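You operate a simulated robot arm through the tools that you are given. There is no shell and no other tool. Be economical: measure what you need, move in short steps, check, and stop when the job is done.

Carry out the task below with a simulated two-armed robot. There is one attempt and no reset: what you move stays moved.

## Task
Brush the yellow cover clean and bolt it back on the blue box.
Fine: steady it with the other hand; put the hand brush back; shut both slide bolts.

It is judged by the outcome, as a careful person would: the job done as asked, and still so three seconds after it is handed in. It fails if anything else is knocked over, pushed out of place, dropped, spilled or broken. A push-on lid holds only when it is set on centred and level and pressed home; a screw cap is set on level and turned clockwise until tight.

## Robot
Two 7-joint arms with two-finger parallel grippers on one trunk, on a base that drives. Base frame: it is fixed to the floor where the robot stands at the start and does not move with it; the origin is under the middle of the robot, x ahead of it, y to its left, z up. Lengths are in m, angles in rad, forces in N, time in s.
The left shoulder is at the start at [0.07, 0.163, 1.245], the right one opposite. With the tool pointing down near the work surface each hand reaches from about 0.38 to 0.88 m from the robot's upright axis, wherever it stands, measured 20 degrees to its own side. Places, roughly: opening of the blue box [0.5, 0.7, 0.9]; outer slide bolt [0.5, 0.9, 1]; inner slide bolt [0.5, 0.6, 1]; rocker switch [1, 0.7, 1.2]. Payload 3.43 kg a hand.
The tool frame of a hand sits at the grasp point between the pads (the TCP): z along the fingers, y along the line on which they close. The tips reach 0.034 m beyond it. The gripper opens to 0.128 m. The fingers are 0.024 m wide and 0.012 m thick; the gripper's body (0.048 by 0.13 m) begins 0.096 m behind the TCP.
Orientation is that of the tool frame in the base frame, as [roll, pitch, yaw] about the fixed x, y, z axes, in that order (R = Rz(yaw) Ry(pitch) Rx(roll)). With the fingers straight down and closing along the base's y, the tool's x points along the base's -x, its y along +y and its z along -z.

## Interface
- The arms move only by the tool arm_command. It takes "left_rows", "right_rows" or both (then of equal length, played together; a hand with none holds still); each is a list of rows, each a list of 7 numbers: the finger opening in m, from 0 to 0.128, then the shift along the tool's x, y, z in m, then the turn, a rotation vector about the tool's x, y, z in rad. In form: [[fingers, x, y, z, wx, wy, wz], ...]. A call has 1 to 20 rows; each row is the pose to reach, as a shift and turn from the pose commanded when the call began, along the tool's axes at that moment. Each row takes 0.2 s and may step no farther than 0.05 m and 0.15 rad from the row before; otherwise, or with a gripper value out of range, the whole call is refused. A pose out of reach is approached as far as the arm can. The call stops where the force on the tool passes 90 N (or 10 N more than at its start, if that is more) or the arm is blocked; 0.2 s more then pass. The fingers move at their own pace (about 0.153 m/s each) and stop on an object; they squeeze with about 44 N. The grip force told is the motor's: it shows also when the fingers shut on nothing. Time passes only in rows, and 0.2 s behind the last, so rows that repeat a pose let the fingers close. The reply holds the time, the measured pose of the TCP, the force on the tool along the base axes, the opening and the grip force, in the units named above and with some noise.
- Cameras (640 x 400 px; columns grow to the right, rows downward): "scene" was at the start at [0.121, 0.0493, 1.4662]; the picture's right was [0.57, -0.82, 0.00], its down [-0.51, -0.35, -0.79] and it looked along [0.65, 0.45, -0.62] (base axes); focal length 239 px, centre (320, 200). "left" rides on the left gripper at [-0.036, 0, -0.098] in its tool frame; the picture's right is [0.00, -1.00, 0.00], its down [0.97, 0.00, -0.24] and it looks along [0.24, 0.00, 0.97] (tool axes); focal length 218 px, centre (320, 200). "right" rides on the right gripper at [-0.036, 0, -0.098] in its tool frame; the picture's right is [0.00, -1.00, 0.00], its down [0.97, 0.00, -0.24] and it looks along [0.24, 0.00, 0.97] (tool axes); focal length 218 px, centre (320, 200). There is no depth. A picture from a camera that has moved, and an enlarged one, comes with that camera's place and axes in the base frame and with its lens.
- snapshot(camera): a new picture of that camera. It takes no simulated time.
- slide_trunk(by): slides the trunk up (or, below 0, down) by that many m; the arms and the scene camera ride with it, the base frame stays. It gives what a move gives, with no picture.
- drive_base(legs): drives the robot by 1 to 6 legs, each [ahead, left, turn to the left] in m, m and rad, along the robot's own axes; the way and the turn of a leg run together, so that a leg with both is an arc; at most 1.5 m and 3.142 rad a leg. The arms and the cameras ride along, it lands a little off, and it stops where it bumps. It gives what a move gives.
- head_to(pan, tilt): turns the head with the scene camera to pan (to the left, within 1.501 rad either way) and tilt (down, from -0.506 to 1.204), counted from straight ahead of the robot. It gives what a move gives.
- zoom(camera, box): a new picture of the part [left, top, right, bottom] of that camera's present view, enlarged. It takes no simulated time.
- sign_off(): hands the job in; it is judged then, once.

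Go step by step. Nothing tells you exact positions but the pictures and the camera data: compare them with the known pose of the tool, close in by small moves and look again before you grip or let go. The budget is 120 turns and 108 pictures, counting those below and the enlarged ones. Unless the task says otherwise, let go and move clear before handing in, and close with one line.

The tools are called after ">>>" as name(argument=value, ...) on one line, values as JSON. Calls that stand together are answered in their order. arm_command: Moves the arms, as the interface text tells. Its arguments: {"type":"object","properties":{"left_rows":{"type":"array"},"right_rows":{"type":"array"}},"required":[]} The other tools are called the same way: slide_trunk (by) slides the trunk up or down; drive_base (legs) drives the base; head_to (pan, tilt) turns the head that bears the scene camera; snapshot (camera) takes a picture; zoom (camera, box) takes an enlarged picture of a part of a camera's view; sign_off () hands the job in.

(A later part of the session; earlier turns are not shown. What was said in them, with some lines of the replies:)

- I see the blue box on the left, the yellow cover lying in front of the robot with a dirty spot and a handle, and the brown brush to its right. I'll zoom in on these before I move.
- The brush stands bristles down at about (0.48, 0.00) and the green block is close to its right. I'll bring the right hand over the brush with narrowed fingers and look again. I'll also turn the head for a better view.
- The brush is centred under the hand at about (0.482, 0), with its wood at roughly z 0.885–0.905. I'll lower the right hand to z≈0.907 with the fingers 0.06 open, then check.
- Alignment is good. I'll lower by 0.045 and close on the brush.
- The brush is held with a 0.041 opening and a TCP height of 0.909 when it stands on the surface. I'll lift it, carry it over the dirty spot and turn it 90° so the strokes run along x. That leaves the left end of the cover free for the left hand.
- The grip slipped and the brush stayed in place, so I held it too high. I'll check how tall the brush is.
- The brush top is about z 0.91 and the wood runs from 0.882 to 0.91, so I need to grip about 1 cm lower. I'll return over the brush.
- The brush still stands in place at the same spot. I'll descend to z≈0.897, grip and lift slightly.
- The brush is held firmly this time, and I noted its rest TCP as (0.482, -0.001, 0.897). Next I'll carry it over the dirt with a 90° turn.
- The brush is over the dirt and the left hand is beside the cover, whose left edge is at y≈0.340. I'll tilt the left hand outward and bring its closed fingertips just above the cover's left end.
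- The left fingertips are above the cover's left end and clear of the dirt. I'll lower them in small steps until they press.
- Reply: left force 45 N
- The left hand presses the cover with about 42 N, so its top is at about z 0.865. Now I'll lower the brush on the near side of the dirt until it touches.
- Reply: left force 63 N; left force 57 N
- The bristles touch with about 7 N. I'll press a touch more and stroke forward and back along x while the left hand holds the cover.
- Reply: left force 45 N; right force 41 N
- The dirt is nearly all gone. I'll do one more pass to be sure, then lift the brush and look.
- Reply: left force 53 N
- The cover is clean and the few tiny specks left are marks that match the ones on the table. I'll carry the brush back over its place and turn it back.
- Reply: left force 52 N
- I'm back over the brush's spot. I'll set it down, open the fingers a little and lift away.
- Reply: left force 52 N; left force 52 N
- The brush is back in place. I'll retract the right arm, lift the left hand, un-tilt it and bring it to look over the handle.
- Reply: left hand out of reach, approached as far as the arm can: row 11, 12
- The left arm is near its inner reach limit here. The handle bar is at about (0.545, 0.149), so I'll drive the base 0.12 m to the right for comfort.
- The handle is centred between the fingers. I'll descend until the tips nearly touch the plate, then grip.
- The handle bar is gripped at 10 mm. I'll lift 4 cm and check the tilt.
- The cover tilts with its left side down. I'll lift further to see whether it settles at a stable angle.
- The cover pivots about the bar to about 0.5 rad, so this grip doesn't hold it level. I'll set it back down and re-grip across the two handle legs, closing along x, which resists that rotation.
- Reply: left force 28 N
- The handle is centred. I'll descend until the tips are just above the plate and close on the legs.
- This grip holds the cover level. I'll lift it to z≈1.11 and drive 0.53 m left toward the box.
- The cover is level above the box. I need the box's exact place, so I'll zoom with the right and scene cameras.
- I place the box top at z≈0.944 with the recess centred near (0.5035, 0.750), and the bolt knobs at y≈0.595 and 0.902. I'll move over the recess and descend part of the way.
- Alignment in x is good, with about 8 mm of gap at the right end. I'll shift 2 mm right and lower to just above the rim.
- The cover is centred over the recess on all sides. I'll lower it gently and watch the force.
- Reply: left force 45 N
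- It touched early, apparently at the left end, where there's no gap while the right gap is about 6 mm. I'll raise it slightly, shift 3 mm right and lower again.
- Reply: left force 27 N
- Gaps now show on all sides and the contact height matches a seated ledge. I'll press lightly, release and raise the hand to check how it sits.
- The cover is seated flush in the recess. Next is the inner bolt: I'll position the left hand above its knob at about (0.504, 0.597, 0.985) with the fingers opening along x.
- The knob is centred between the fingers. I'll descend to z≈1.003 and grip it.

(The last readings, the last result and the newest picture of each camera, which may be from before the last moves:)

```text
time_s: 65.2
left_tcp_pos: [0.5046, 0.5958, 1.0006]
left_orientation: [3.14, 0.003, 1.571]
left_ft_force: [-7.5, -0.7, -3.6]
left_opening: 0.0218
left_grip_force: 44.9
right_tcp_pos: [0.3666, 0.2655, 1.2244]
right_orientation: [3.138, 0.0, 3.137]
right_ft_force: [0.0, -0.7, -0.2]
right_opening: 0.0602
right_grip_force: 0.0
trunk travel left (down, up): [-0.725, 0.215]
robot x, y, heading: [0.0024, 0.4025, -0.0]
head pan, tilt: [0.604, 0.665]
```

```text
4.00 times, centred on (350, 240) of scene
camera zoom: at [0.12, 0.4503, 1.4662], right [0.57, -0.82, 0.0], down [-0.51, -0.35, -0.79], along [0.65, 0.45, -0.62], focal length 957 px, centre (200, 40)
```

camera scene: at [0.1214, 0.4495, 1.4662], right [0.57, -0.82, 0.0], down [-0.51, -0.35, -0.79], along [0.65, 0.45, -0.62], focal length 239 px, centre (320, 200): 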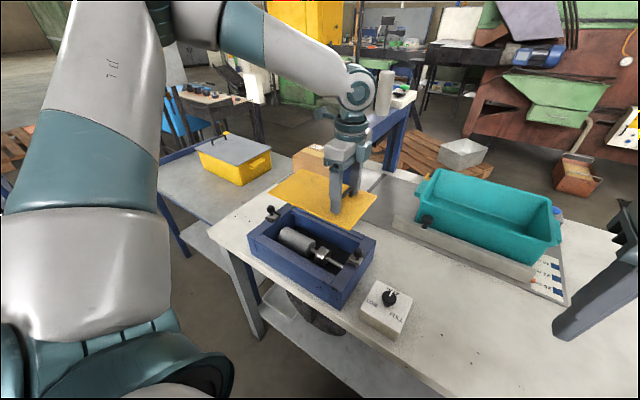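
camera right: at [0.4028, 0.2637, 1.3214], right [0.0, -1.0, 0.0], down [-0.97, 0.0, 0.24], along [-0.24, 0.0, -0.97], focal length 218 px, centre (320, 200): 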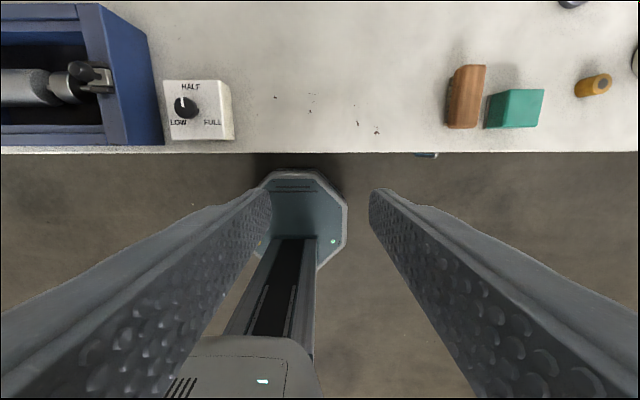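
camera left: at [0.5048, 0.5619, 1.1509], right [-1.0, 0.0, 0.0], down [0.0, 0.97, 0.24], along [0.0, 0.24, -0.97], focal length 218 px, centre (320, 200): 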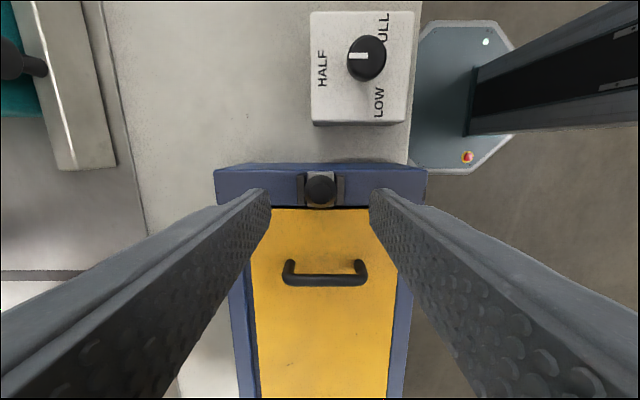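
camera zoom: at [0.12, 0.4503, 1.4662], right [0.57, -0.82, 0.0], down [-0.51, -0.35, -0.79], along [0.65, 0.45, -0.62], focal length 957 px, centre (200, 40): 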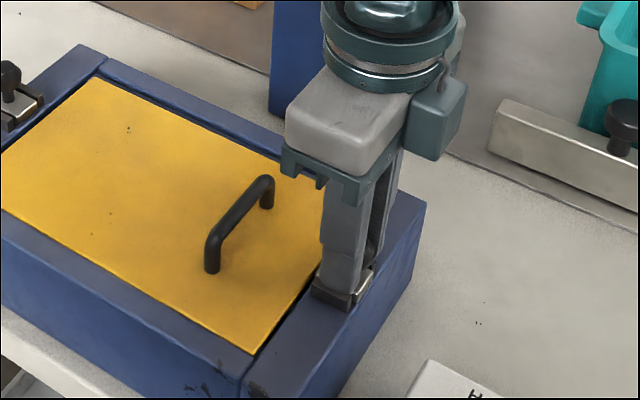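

Knob gripped at 22 mm. Sliding it toward the cover (+y) in small steps.

>>> arm_command(left_rows=[[0.01, 0.006, 0, 0, 0, 0, 0], [0.01, 0.012, 0, 0, 0, 0, 0], [0.01, 0.018, 0, 0, 0, 0, 0], [0.01, 0.024, 0, 0, 0, 0, 0]])

>>> zoom(camera="scene", box=[300, 190, 400, 290])

```text
time_s: 66.2
left_tcp_pos: [0.5043, 0.6184, 1.0005]
left_orientation: [-3.141, 0.002, 1.572]
left_ft_force: [-8.3, -5.4, -16.2]
left_opening: 0.0221
left_grip_force: 45.0
right_tcp_pos: [0.3656, 0.2648, 1.2241]
right_orientation: [3.14, -0.001, 3.137]
right_ft_force: [-0.1, 0.0, -0.2]
right_opening: 0.0601
right_grip_force: 0.1
trunk travel left (down, up): [-0.725, 0.215]
robot x, y, heading: [0.0011, 0.4019, -0.002]
head pan, tilt: [0.604, 0.665]
```

```text
4.00 times, centred on (350, 240) of scene
camera zoom: at [0.121, 0.4493, 1.4661], right [0.57, -0.82, 0.0], down [-0.51, -0.35, -0.79], along [0.65, 0.45, -0.62], focal length 957 px, centre (200, 40)
```

zoom: 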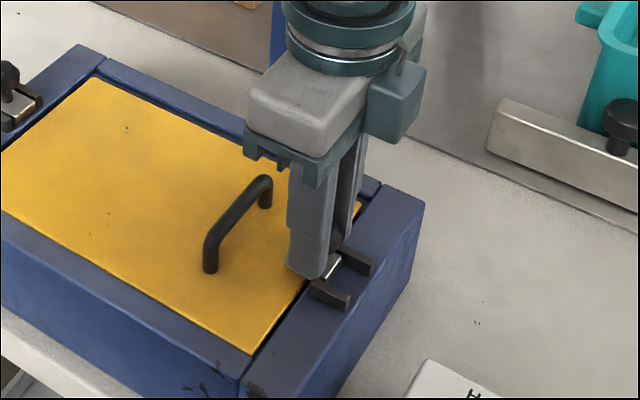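

The bolt slides freely. I'll continue until it meets its stop.

>>> arm_command(left_rows=[[0.01, 0.004, 0, 0, 0, 0, 0], [0.01, 0.008, 0, 0, 0, 0, 0], [0.01, 0.012, 0, 0, 0, 0, 0]])

>>> zoom(camera="scene", box=[300, 190, 400, 290])

```text
time_s: 67.0
left_tcp_pos: [0.5033, 0.6249, 1.0058]
left_orientation: [3.137, 0.001, 1.568]
left_ft_force: [-12.7, -31.6, -5.8]
left_opening: 0.0223
left_grip_force: 45.2
right_tcp_pos: [0.365, 0.2599, 1.2235]
right_orientation: [3.136, -0.001, 3.137]
right_ft_force: [-0.7, 0.0, 0.6]
right_opening: 0.0601
right_grip_force: 0.0
trunk travel left (down, up): [-0.725, 0.215]
robot x, y, heading: [0.0002, 0.4011, -0.002]
head pan, tilt: [0.604, 0.665]
```

```text
4.00 times, centred on (350, 240) of scene
camera zoom: at [0.1195, 0.4445, 1.4668], right [0.57, -0.82, 0.0], down [-0.51, -0.35, -0.79], along [0.65, 0.45, -0.61], focal length 957 px, centre (200, 40)
```

zoom: 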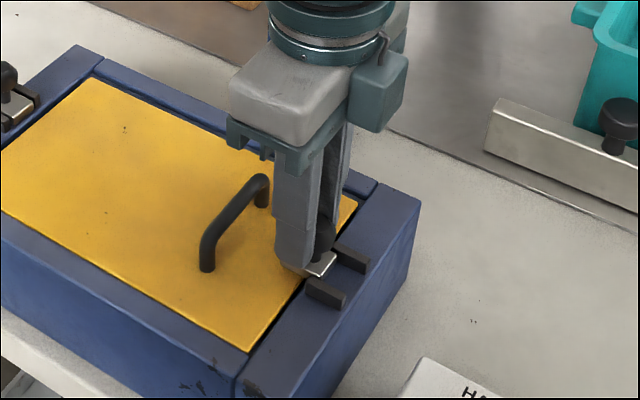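

It has reached a stop after about 30 mm of travel. I'll release, raise the hand and inspect.

>>> arm_command(left_rows=[[0.01, -0.004, 0, 0, 0, 0, 0], [0.05, -0.005, 0, 0, 0, 0, 0], [0.05, -0.005, 0, 0, 0, 0, 0], [0.05, -0.005, 0, -0.03, 0, 0, 0], [0.05, -0.005, 0, -0.07, 0, 0, 0], [0.05, -0.005, 0, -0.11, 0, 0, 0]])

>>> zoom(camera="left", box=[220, 100, 420, 260])

>>> zoom(camera="scene", box=[310, 200, 390, 280])

```text
time_s: 68.4
left_tcp_pos: [0.5033, 0.6273, 1.1115]
left_orientation: [3.141, -0.001, 1.57]
left_ft_force: [-0.2, -0.6, 0.6]
left_opening: 0.0499
left_grip_force: 0.1
right_tcp_pos: [0.366, 0.2642, 1.2238]
right_orientation: [3.139, -0.001, 3.139]
right_ft_force: [0.0, 0.5, -0.2]
right_opening: 0.0602
right_grip_force: 0.0
trunk travel left (down, up): [-0.725, 0.215]
robot x, y, heading: [-0.0023, 0.4012, -0.006]
head pan, tilt: [0.604, 0.665]
```

```text
2.50 times, centred on (320, 180) of left
camera zoom: at [0.503, 0.5904, 1.2107], right [-1.0, 0.0, 0.0], down [0.0, 0.97, 0.24], along [0.0, 0.24, -0.97], focal length 546 px, centre (320, 250)
```

zoom: 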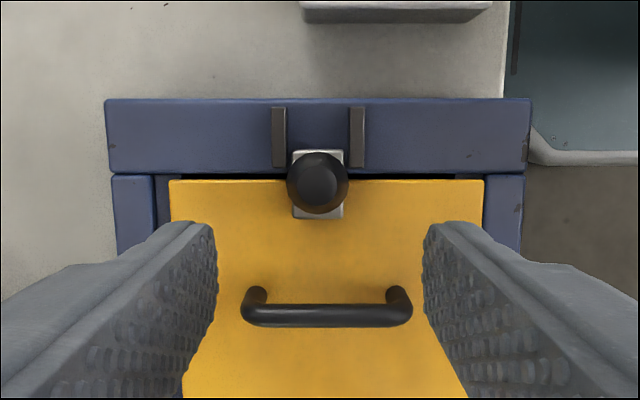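

```text
5.00 times, centred on (350, 240) of scene
camera zoom: at [0.1198, 0.4495, 1.4663], right [0.57, -0.82, 0.0], down [-0.51, -0.35, -0.79], along [0.65, 0.45, -0.62], focal length 1196 px, centre (170, 0)
```

zoom: 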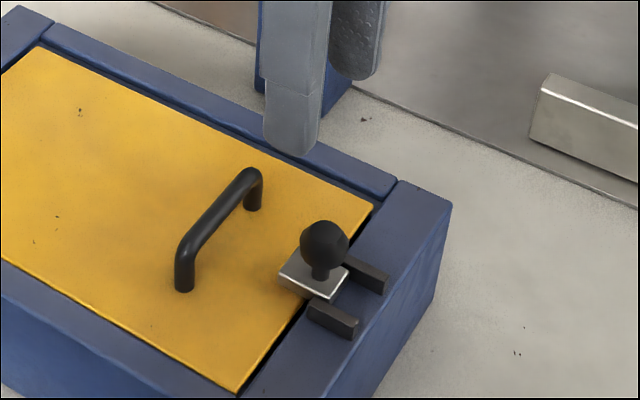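

The inner bolt is shut over the cover. Now I'll move to the outer knob at about (0.5035, 0.903).

>>> arm_command(left_rows=[[0.06, 0.046, 0, 0, 0, 0, 0], [0.06, 0.092, 0, 0, 0, 0, 0], [0.06, 0.138, 0, 0, 0, 0, 0], [0.06, 0.184, 0, 0, 0, 0, 0], [0.06, 0.23, 0, 0, 0, 0, 0], [0.06, 0.275, 0.0005, 0, 0, 0, 0], [0.06, 0.275, 0.0005, 0.03, 0, 0, 0], [0.06, 0.275, 0.0005, 0.055, 0, 0, 0]])

>>> snapshot(camera="left")

>>> zoom(camera="scene", box=[240, 160, 340, 260])

```text
time_s: 70.2
left_tcp_pos: [0.5055, 0.9017, 1.0566]
left_orientation: [3.14, 0.001, 1.57]
left_ft_force: [0.4, -0.1, 0.4]
left_opening: 0.06
left_grip_force: 0.0
right_tcp_pos: [0.366, 0.2642, 1.2236]
right_orientation: [3.14, -0.002, 3.137]
right_ft_force: [0.3, -0.2, -0.4]
right_opening: 0.06
right_grip_force: 0.1
trunk travel left (down, up): [-0.725, 0.215]
robot x, y, heading: [-0.0022, 0.399, 0.001]
head pan, tilt: [0.604, 0.665]
```

```text
33 pictures are left
camera left: at [0.5065, 0.8665, 1.1548], right [-1.0, 0.0, 0.0], down [0.0, 0.97, 0.24], along [0.0, 0.24, -0.97], focal length 218 px, centre (320, 200)
```

left: 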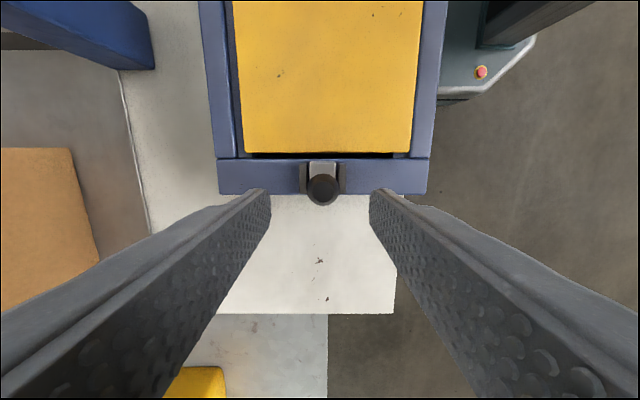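

```text
4.00 times, centred on (290, 210) of scene
camera zoom: at [0.1215, 0.4505, 1.4662], right [0.57, -0.82, 0.0], down [-0.51, -0.35, -0.79], along [0.65, 0.45, -0.62], focal length 957 px, centre (440, 160)
```

zoom: 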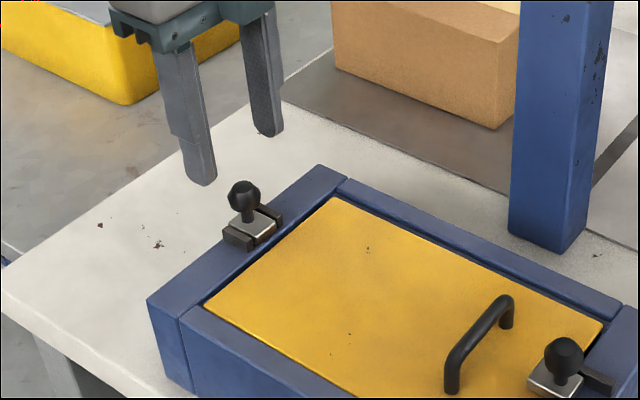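

>>> arm_command(left_rows=[[0.06, -0.001, -0.0005, 0.025, 0, 0, 0], [0.06, -0.001, -0.0005, 0.045, 0, 0, 0], [0.06, -0.001, -0.0005, 0.055, 0, 0, 0], [0.03, -0.001, -0.0005, 0.055, 0, 0, 0], [0.01, -0.001, -0.0005, 0.055, 0, 0, 0], [0.01, -0.001, -0.0005, 0.055, 0, 0, 0]])

>>> arm_command(left_rows=[[0.01, -0.006, 0, 0, 0, 0, 0], [0.01, -0.012, 0, 0, 0, 0, 0], [0.01, -0.018, 0, 0, 0, 0, 0], [0.01, -0.024, 0, 0, 0, 0, 0]])

>>> zoom(camera="scene", box=[240, 160, 340, 260])

```text
time_s: 71.6
left_tcp_pos: [0.5039, 0.9021, 1.0019]
left_orientation: [3.14, 0.002, 1.572]
left_ft_force: [1.5, -0.5, -0.4]
left_opening: 0.0219
left_grip_force: 44.8
right_tcp_pos: [0.3662, 0.2649, 1.2236]
right_orientation: [3.14, -0.001, 3.138]
right_ft_force: [-0.5, -0.2, 0.3]
right_opening: 0.0599
right_grip_force: 0.0
trunk travel left (down, up): [-0.725, 0.215]
robot x, y, heading: [0.0006, 0.4, -0.001]
head pan, tilt: [0.604, 0.665]
```

```text
time_s: 72.6
left_tcp_pos: [0.5038, 0.8783, 1.0023]
left_orientation: [3.14, 0.0, 1.572]
left_ft_force: [-0.4, 10.3, 0.1]
left_opening: 0.022
left_grip_force: 45.2
right_tcp_pos: [0.3668, 0.2675, 1.2241]
right_orientation: [3.142, 0.001, 3.14]
right_ft_force: [0.3, -0.5, 0.0]
right_opening: 0.0599
right_grip_force: 0.2
trunk travel left (down, up): [-0.725, 0.215]
robot x, y, heading: [0.0013, 0.401, -0.0]
head pan, tilt: [0.604, 0.665]
```

```text
4.00 times, centred on (290, 210) of scene
camera zoom: at [0.1209, 0.4526, 1.4662], right [0.57, -0.82, 0.0], down [-0.51, -0.35, -0.79], along [0.65, 0.45, -0.62], focal length 957 px, centre (440, 160)
```

zoom: 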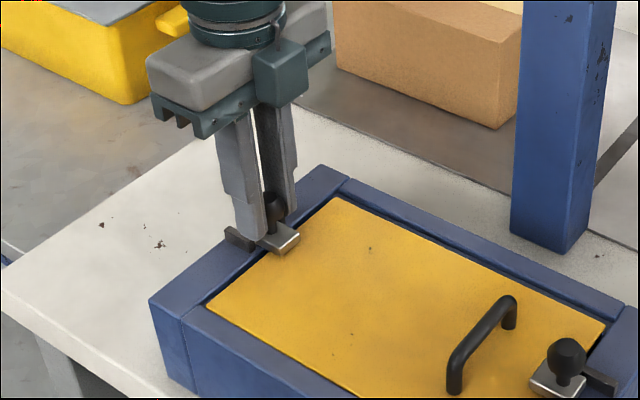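

Sliding well. A bit further to its stop, then release.

>>> arm_command(left_rows=[[0.01, -0.004, 0, 0, 0, 0, 0], [0.01, -0.008, 0, 0, 0, 0, 0], [0.01, -0.012, 0, 0, 0, 0, 0]])

>>> arm_command(left_rows=[[0.01, 0.004, 0, 0, 0, 0, 0], [0.05, 0.005, 0, 0, 0, 0, 0], [0.05, 0.005, 0, 0, 0, 0, 0], [0.05, 0.005, 0, -0.03, 0, 0, 0], [0.05, 0.005, 0, -0.07, 0, 0, 0], [0.05, 0.005, 0, -0.11, 0, 0, 0]])

>>> snapshot(camera="left")

>>> zoom(camera="scene", box=[240, 170, 390, 290])

```text
time_s: 73.4
left_tcp_pos: [0.5046, 0.8702, 0.9995]
left_orientation: [-3.141, 0.001, 1.571]
left_ft_force: [0.9, 31.3, 2.1]
left_opening: 0.022
left_grip_force: 44.7
right_tcp_pos: [0.3674, 0.2695, 1.2246]
right_orientation: [-3.138, 0.0, 3.141]
right_ft_force: [-0.1, 0.4, 0.1]
right_opening: 0.0601
right_grip_force: 0.2
trunk travel left (down, up): [-0.725, 0.215]
robot x, y, heading: [-0.0015, 0.4036, -0.001]
head pan, tilt: [0.604, 0.665]
```

```text
time_s: 74.8
left_tcp_pos: [0.5049, 0.8688, 1.112]
left_orientation: [3.141, 0.0, 1.571]
left_ft_force: [-0.6, 0.4, -0.2]
left_opening: 0.05
left_grip_force: 0.1
right_tcp_pos: [0.3657, 0.2655, 1.225]
right_orientation: [3.141, 0.001, 3.138]
right_ft_force: [0.3, -0.7, -0.3]
right_opening: 0.06
right_grip_force: 0.0
trunk travel left (down, up): [-0.725, 0.215]
robot x, y, heading: [0.0019, 0.4025, -0.0]
head pan, tilt: [0.604, 0.665]
```

```text
30 pictures are left
camera left: at [0.5052, 0.8331, 1.2105], right [-1.0, 0.0, 0.0], down [0.0, 0.97, 0.24], along [0.0, 0.24, -0.97], focal length 218 px, centre (320, 200)
```

left: 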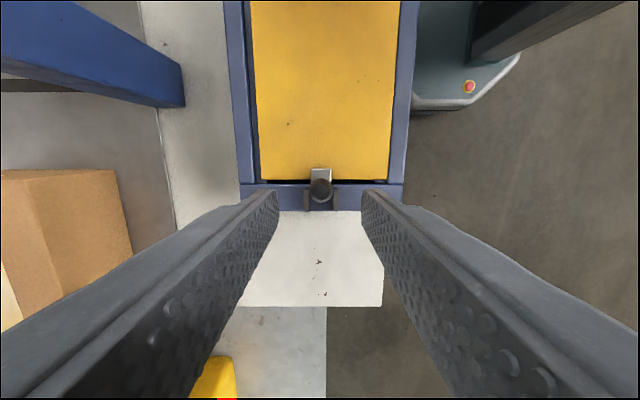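

```text
3.33 times, centred on (315, 230) of scene
camera zoom: at [0.1205, 0.45, 1.4662], right [0.57, -0.82, 0.0], down [-0.51, -0.35, -0.79], along [0.65, 0.45, -0.62], focal length 798 px, centre (337, 100)
```

zoom: 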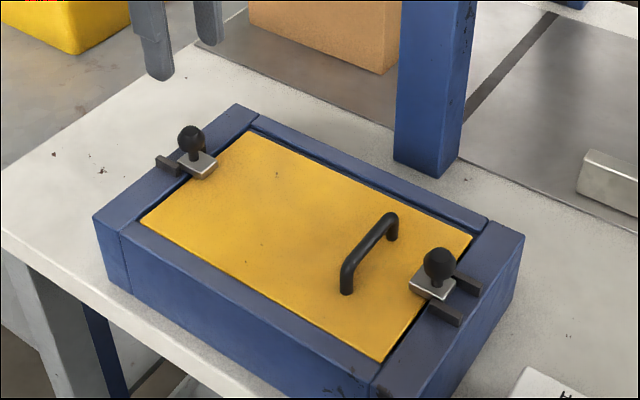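

Both bolts are over the cover. I'll move the left hand clear and take a last look at everything.

>>> arm_command(left_rows=[[0.06, -0.03, 0, -0.04, 0, 0, 0], [0.06, -0.06, 0, -0.08, 0, 0, 0], [0.06, -0.09, -0.03, -0.12, 0, 0, 0], [0.06, -0.12, -0.06, -0.15, 0, 0, 0], [0.06, -0.15, -0.09, -0.17, 0, 0, 0]])

>>> snapshot(camera="left")

>>> snapshot(camera="right")

>>> zoom(camera="left", box=[200, 60, 440, 260])

```text
refused: row 3 steps farther than a row can; nothing moved
```

```text
28 pictures are left
camera left: at [0.5052, 0.8331, 1.2105], right [-1.0, 0.0, 0.0], down [0.0, 0.97, 0.24], along [0.0, 0.24, -0.97], focal length 218 px, centre (320, 200)
```

left: 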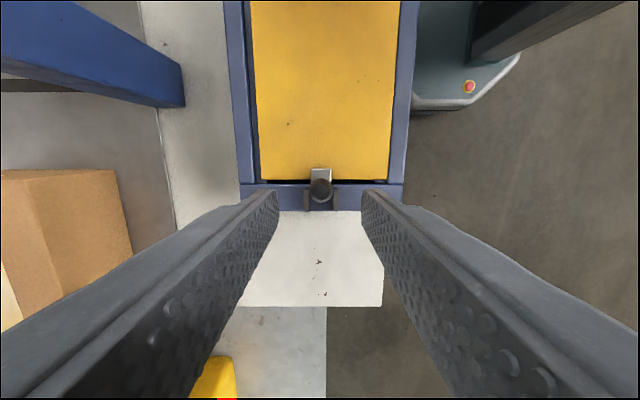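

```text
27 pictures are left
camera right: at [0.4019, 0.2641, 1.3217], right [0.0, -1.0, 0.0], down [-0.97, 0.0, 0.24], along [-0.24, 0.0, -0.97], focal length 218 px, centre (320, 200)
```

right: 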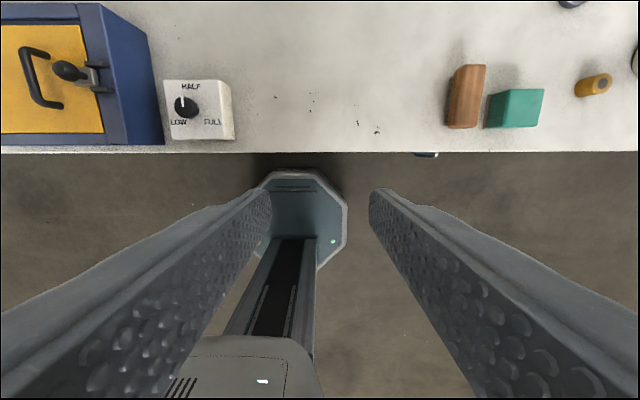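

```text
2.00 times, centred on (320, 160) of left
camera zoom: at [0.5052, 0.8331, 1.2105], right [-1.0, 0.0, 0.0], down [0.0, 0.97, 0.24], along [0.0, 0.24, -0.97], focal length 436 px, centre (320, 280)
```

zoom: 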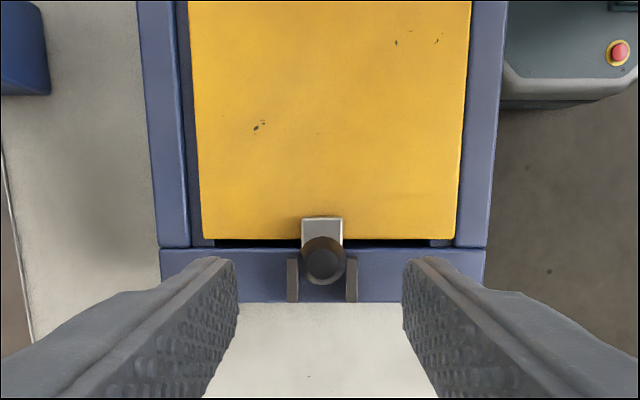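

Everything is in place; the retreat was refused for a step that was too long, so I'll redo it with shorter ones.

>>> arm_command(left_rows=[[0.06, 0, 0, -0.04, 0, 0, 0], [0.06, 0, 0, -0.08, 0, 0, 0], [0.06, -0.02, -0.02, -0.11, 0, 0, 0], [0.06, -0.04, -0.04, -0.14, 0, 0, 0], [0.06, -0.06, -0.06, -0.17, 0, 0, 0], [0.06, -0.08, -0.08, -0.18, 0, 0, 0]])

>>> snapshot(camera="scene")

>>> snapshot(camera="left")

```text
time_s: 76.2
left_tcp_pos: [0.4225, 0.7889, 1.293]
left_orientation: [3.14, 0.001, 1.57]
left_ft_force: [0.3, -0.4, 0.2]
left_opening: 0.06
left_grip_force: 0.1
right_tcp_pos: [0.3664, 0.2646, 1.2246]
right_orientation: [3.141, -0.001, 3.138]
right_ft_force: [-0.4, -0.6, 0.3]
right_opening: 0.06
right_grip_force: 0.1
trunk travel left (down, up): [-0.725, 0.215]
robot x, y, heading: [0.0036, 0.4002, -0.005]
head pan, tilt: [0.604, 0.665]
```

```text
25 pictures are left
camera scene: at [0.1198, 0.4497, 1.4663], right [0.57, -0.82, 0.0], down [-0.51, -0.35, -0.79], along [0.65, 0.45, -0.62], focal length 239 px, centre (320, 200)
```

scene: 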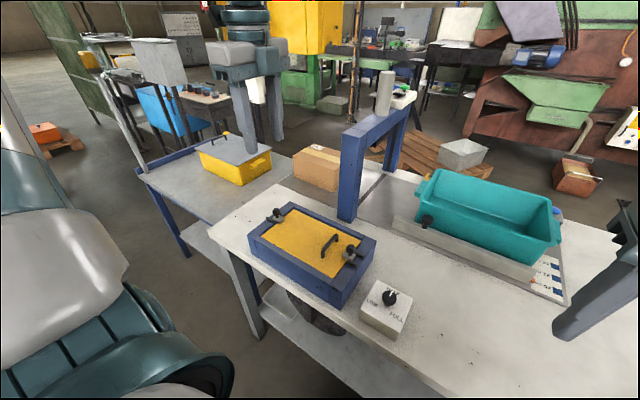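

```text
24 pictures are left
camera left: at [0.4232, 0.7536, 1.3905], right [-1.0, 0.0, 0.0], down [0.0, 0.97, 0.24], along [0.0, 0.24, -0.97], focal length 218 px, centre (320, 200)
```

left: 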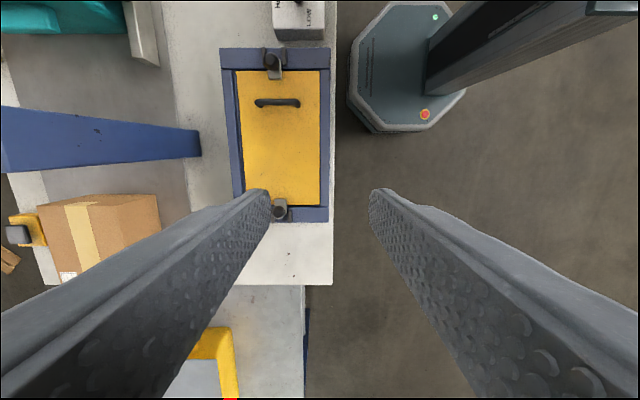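

The cover is clean and seated in the box with both bolts shut. The brush is back in its place, and both hands are empty and clear, so I'm handing in.

>>> sign_off()

```text
The job is handed in.
```

The yellow cover is brushed clean and bolted onto the blue box with both slide bolts shut, and the hand brush is back where it was.
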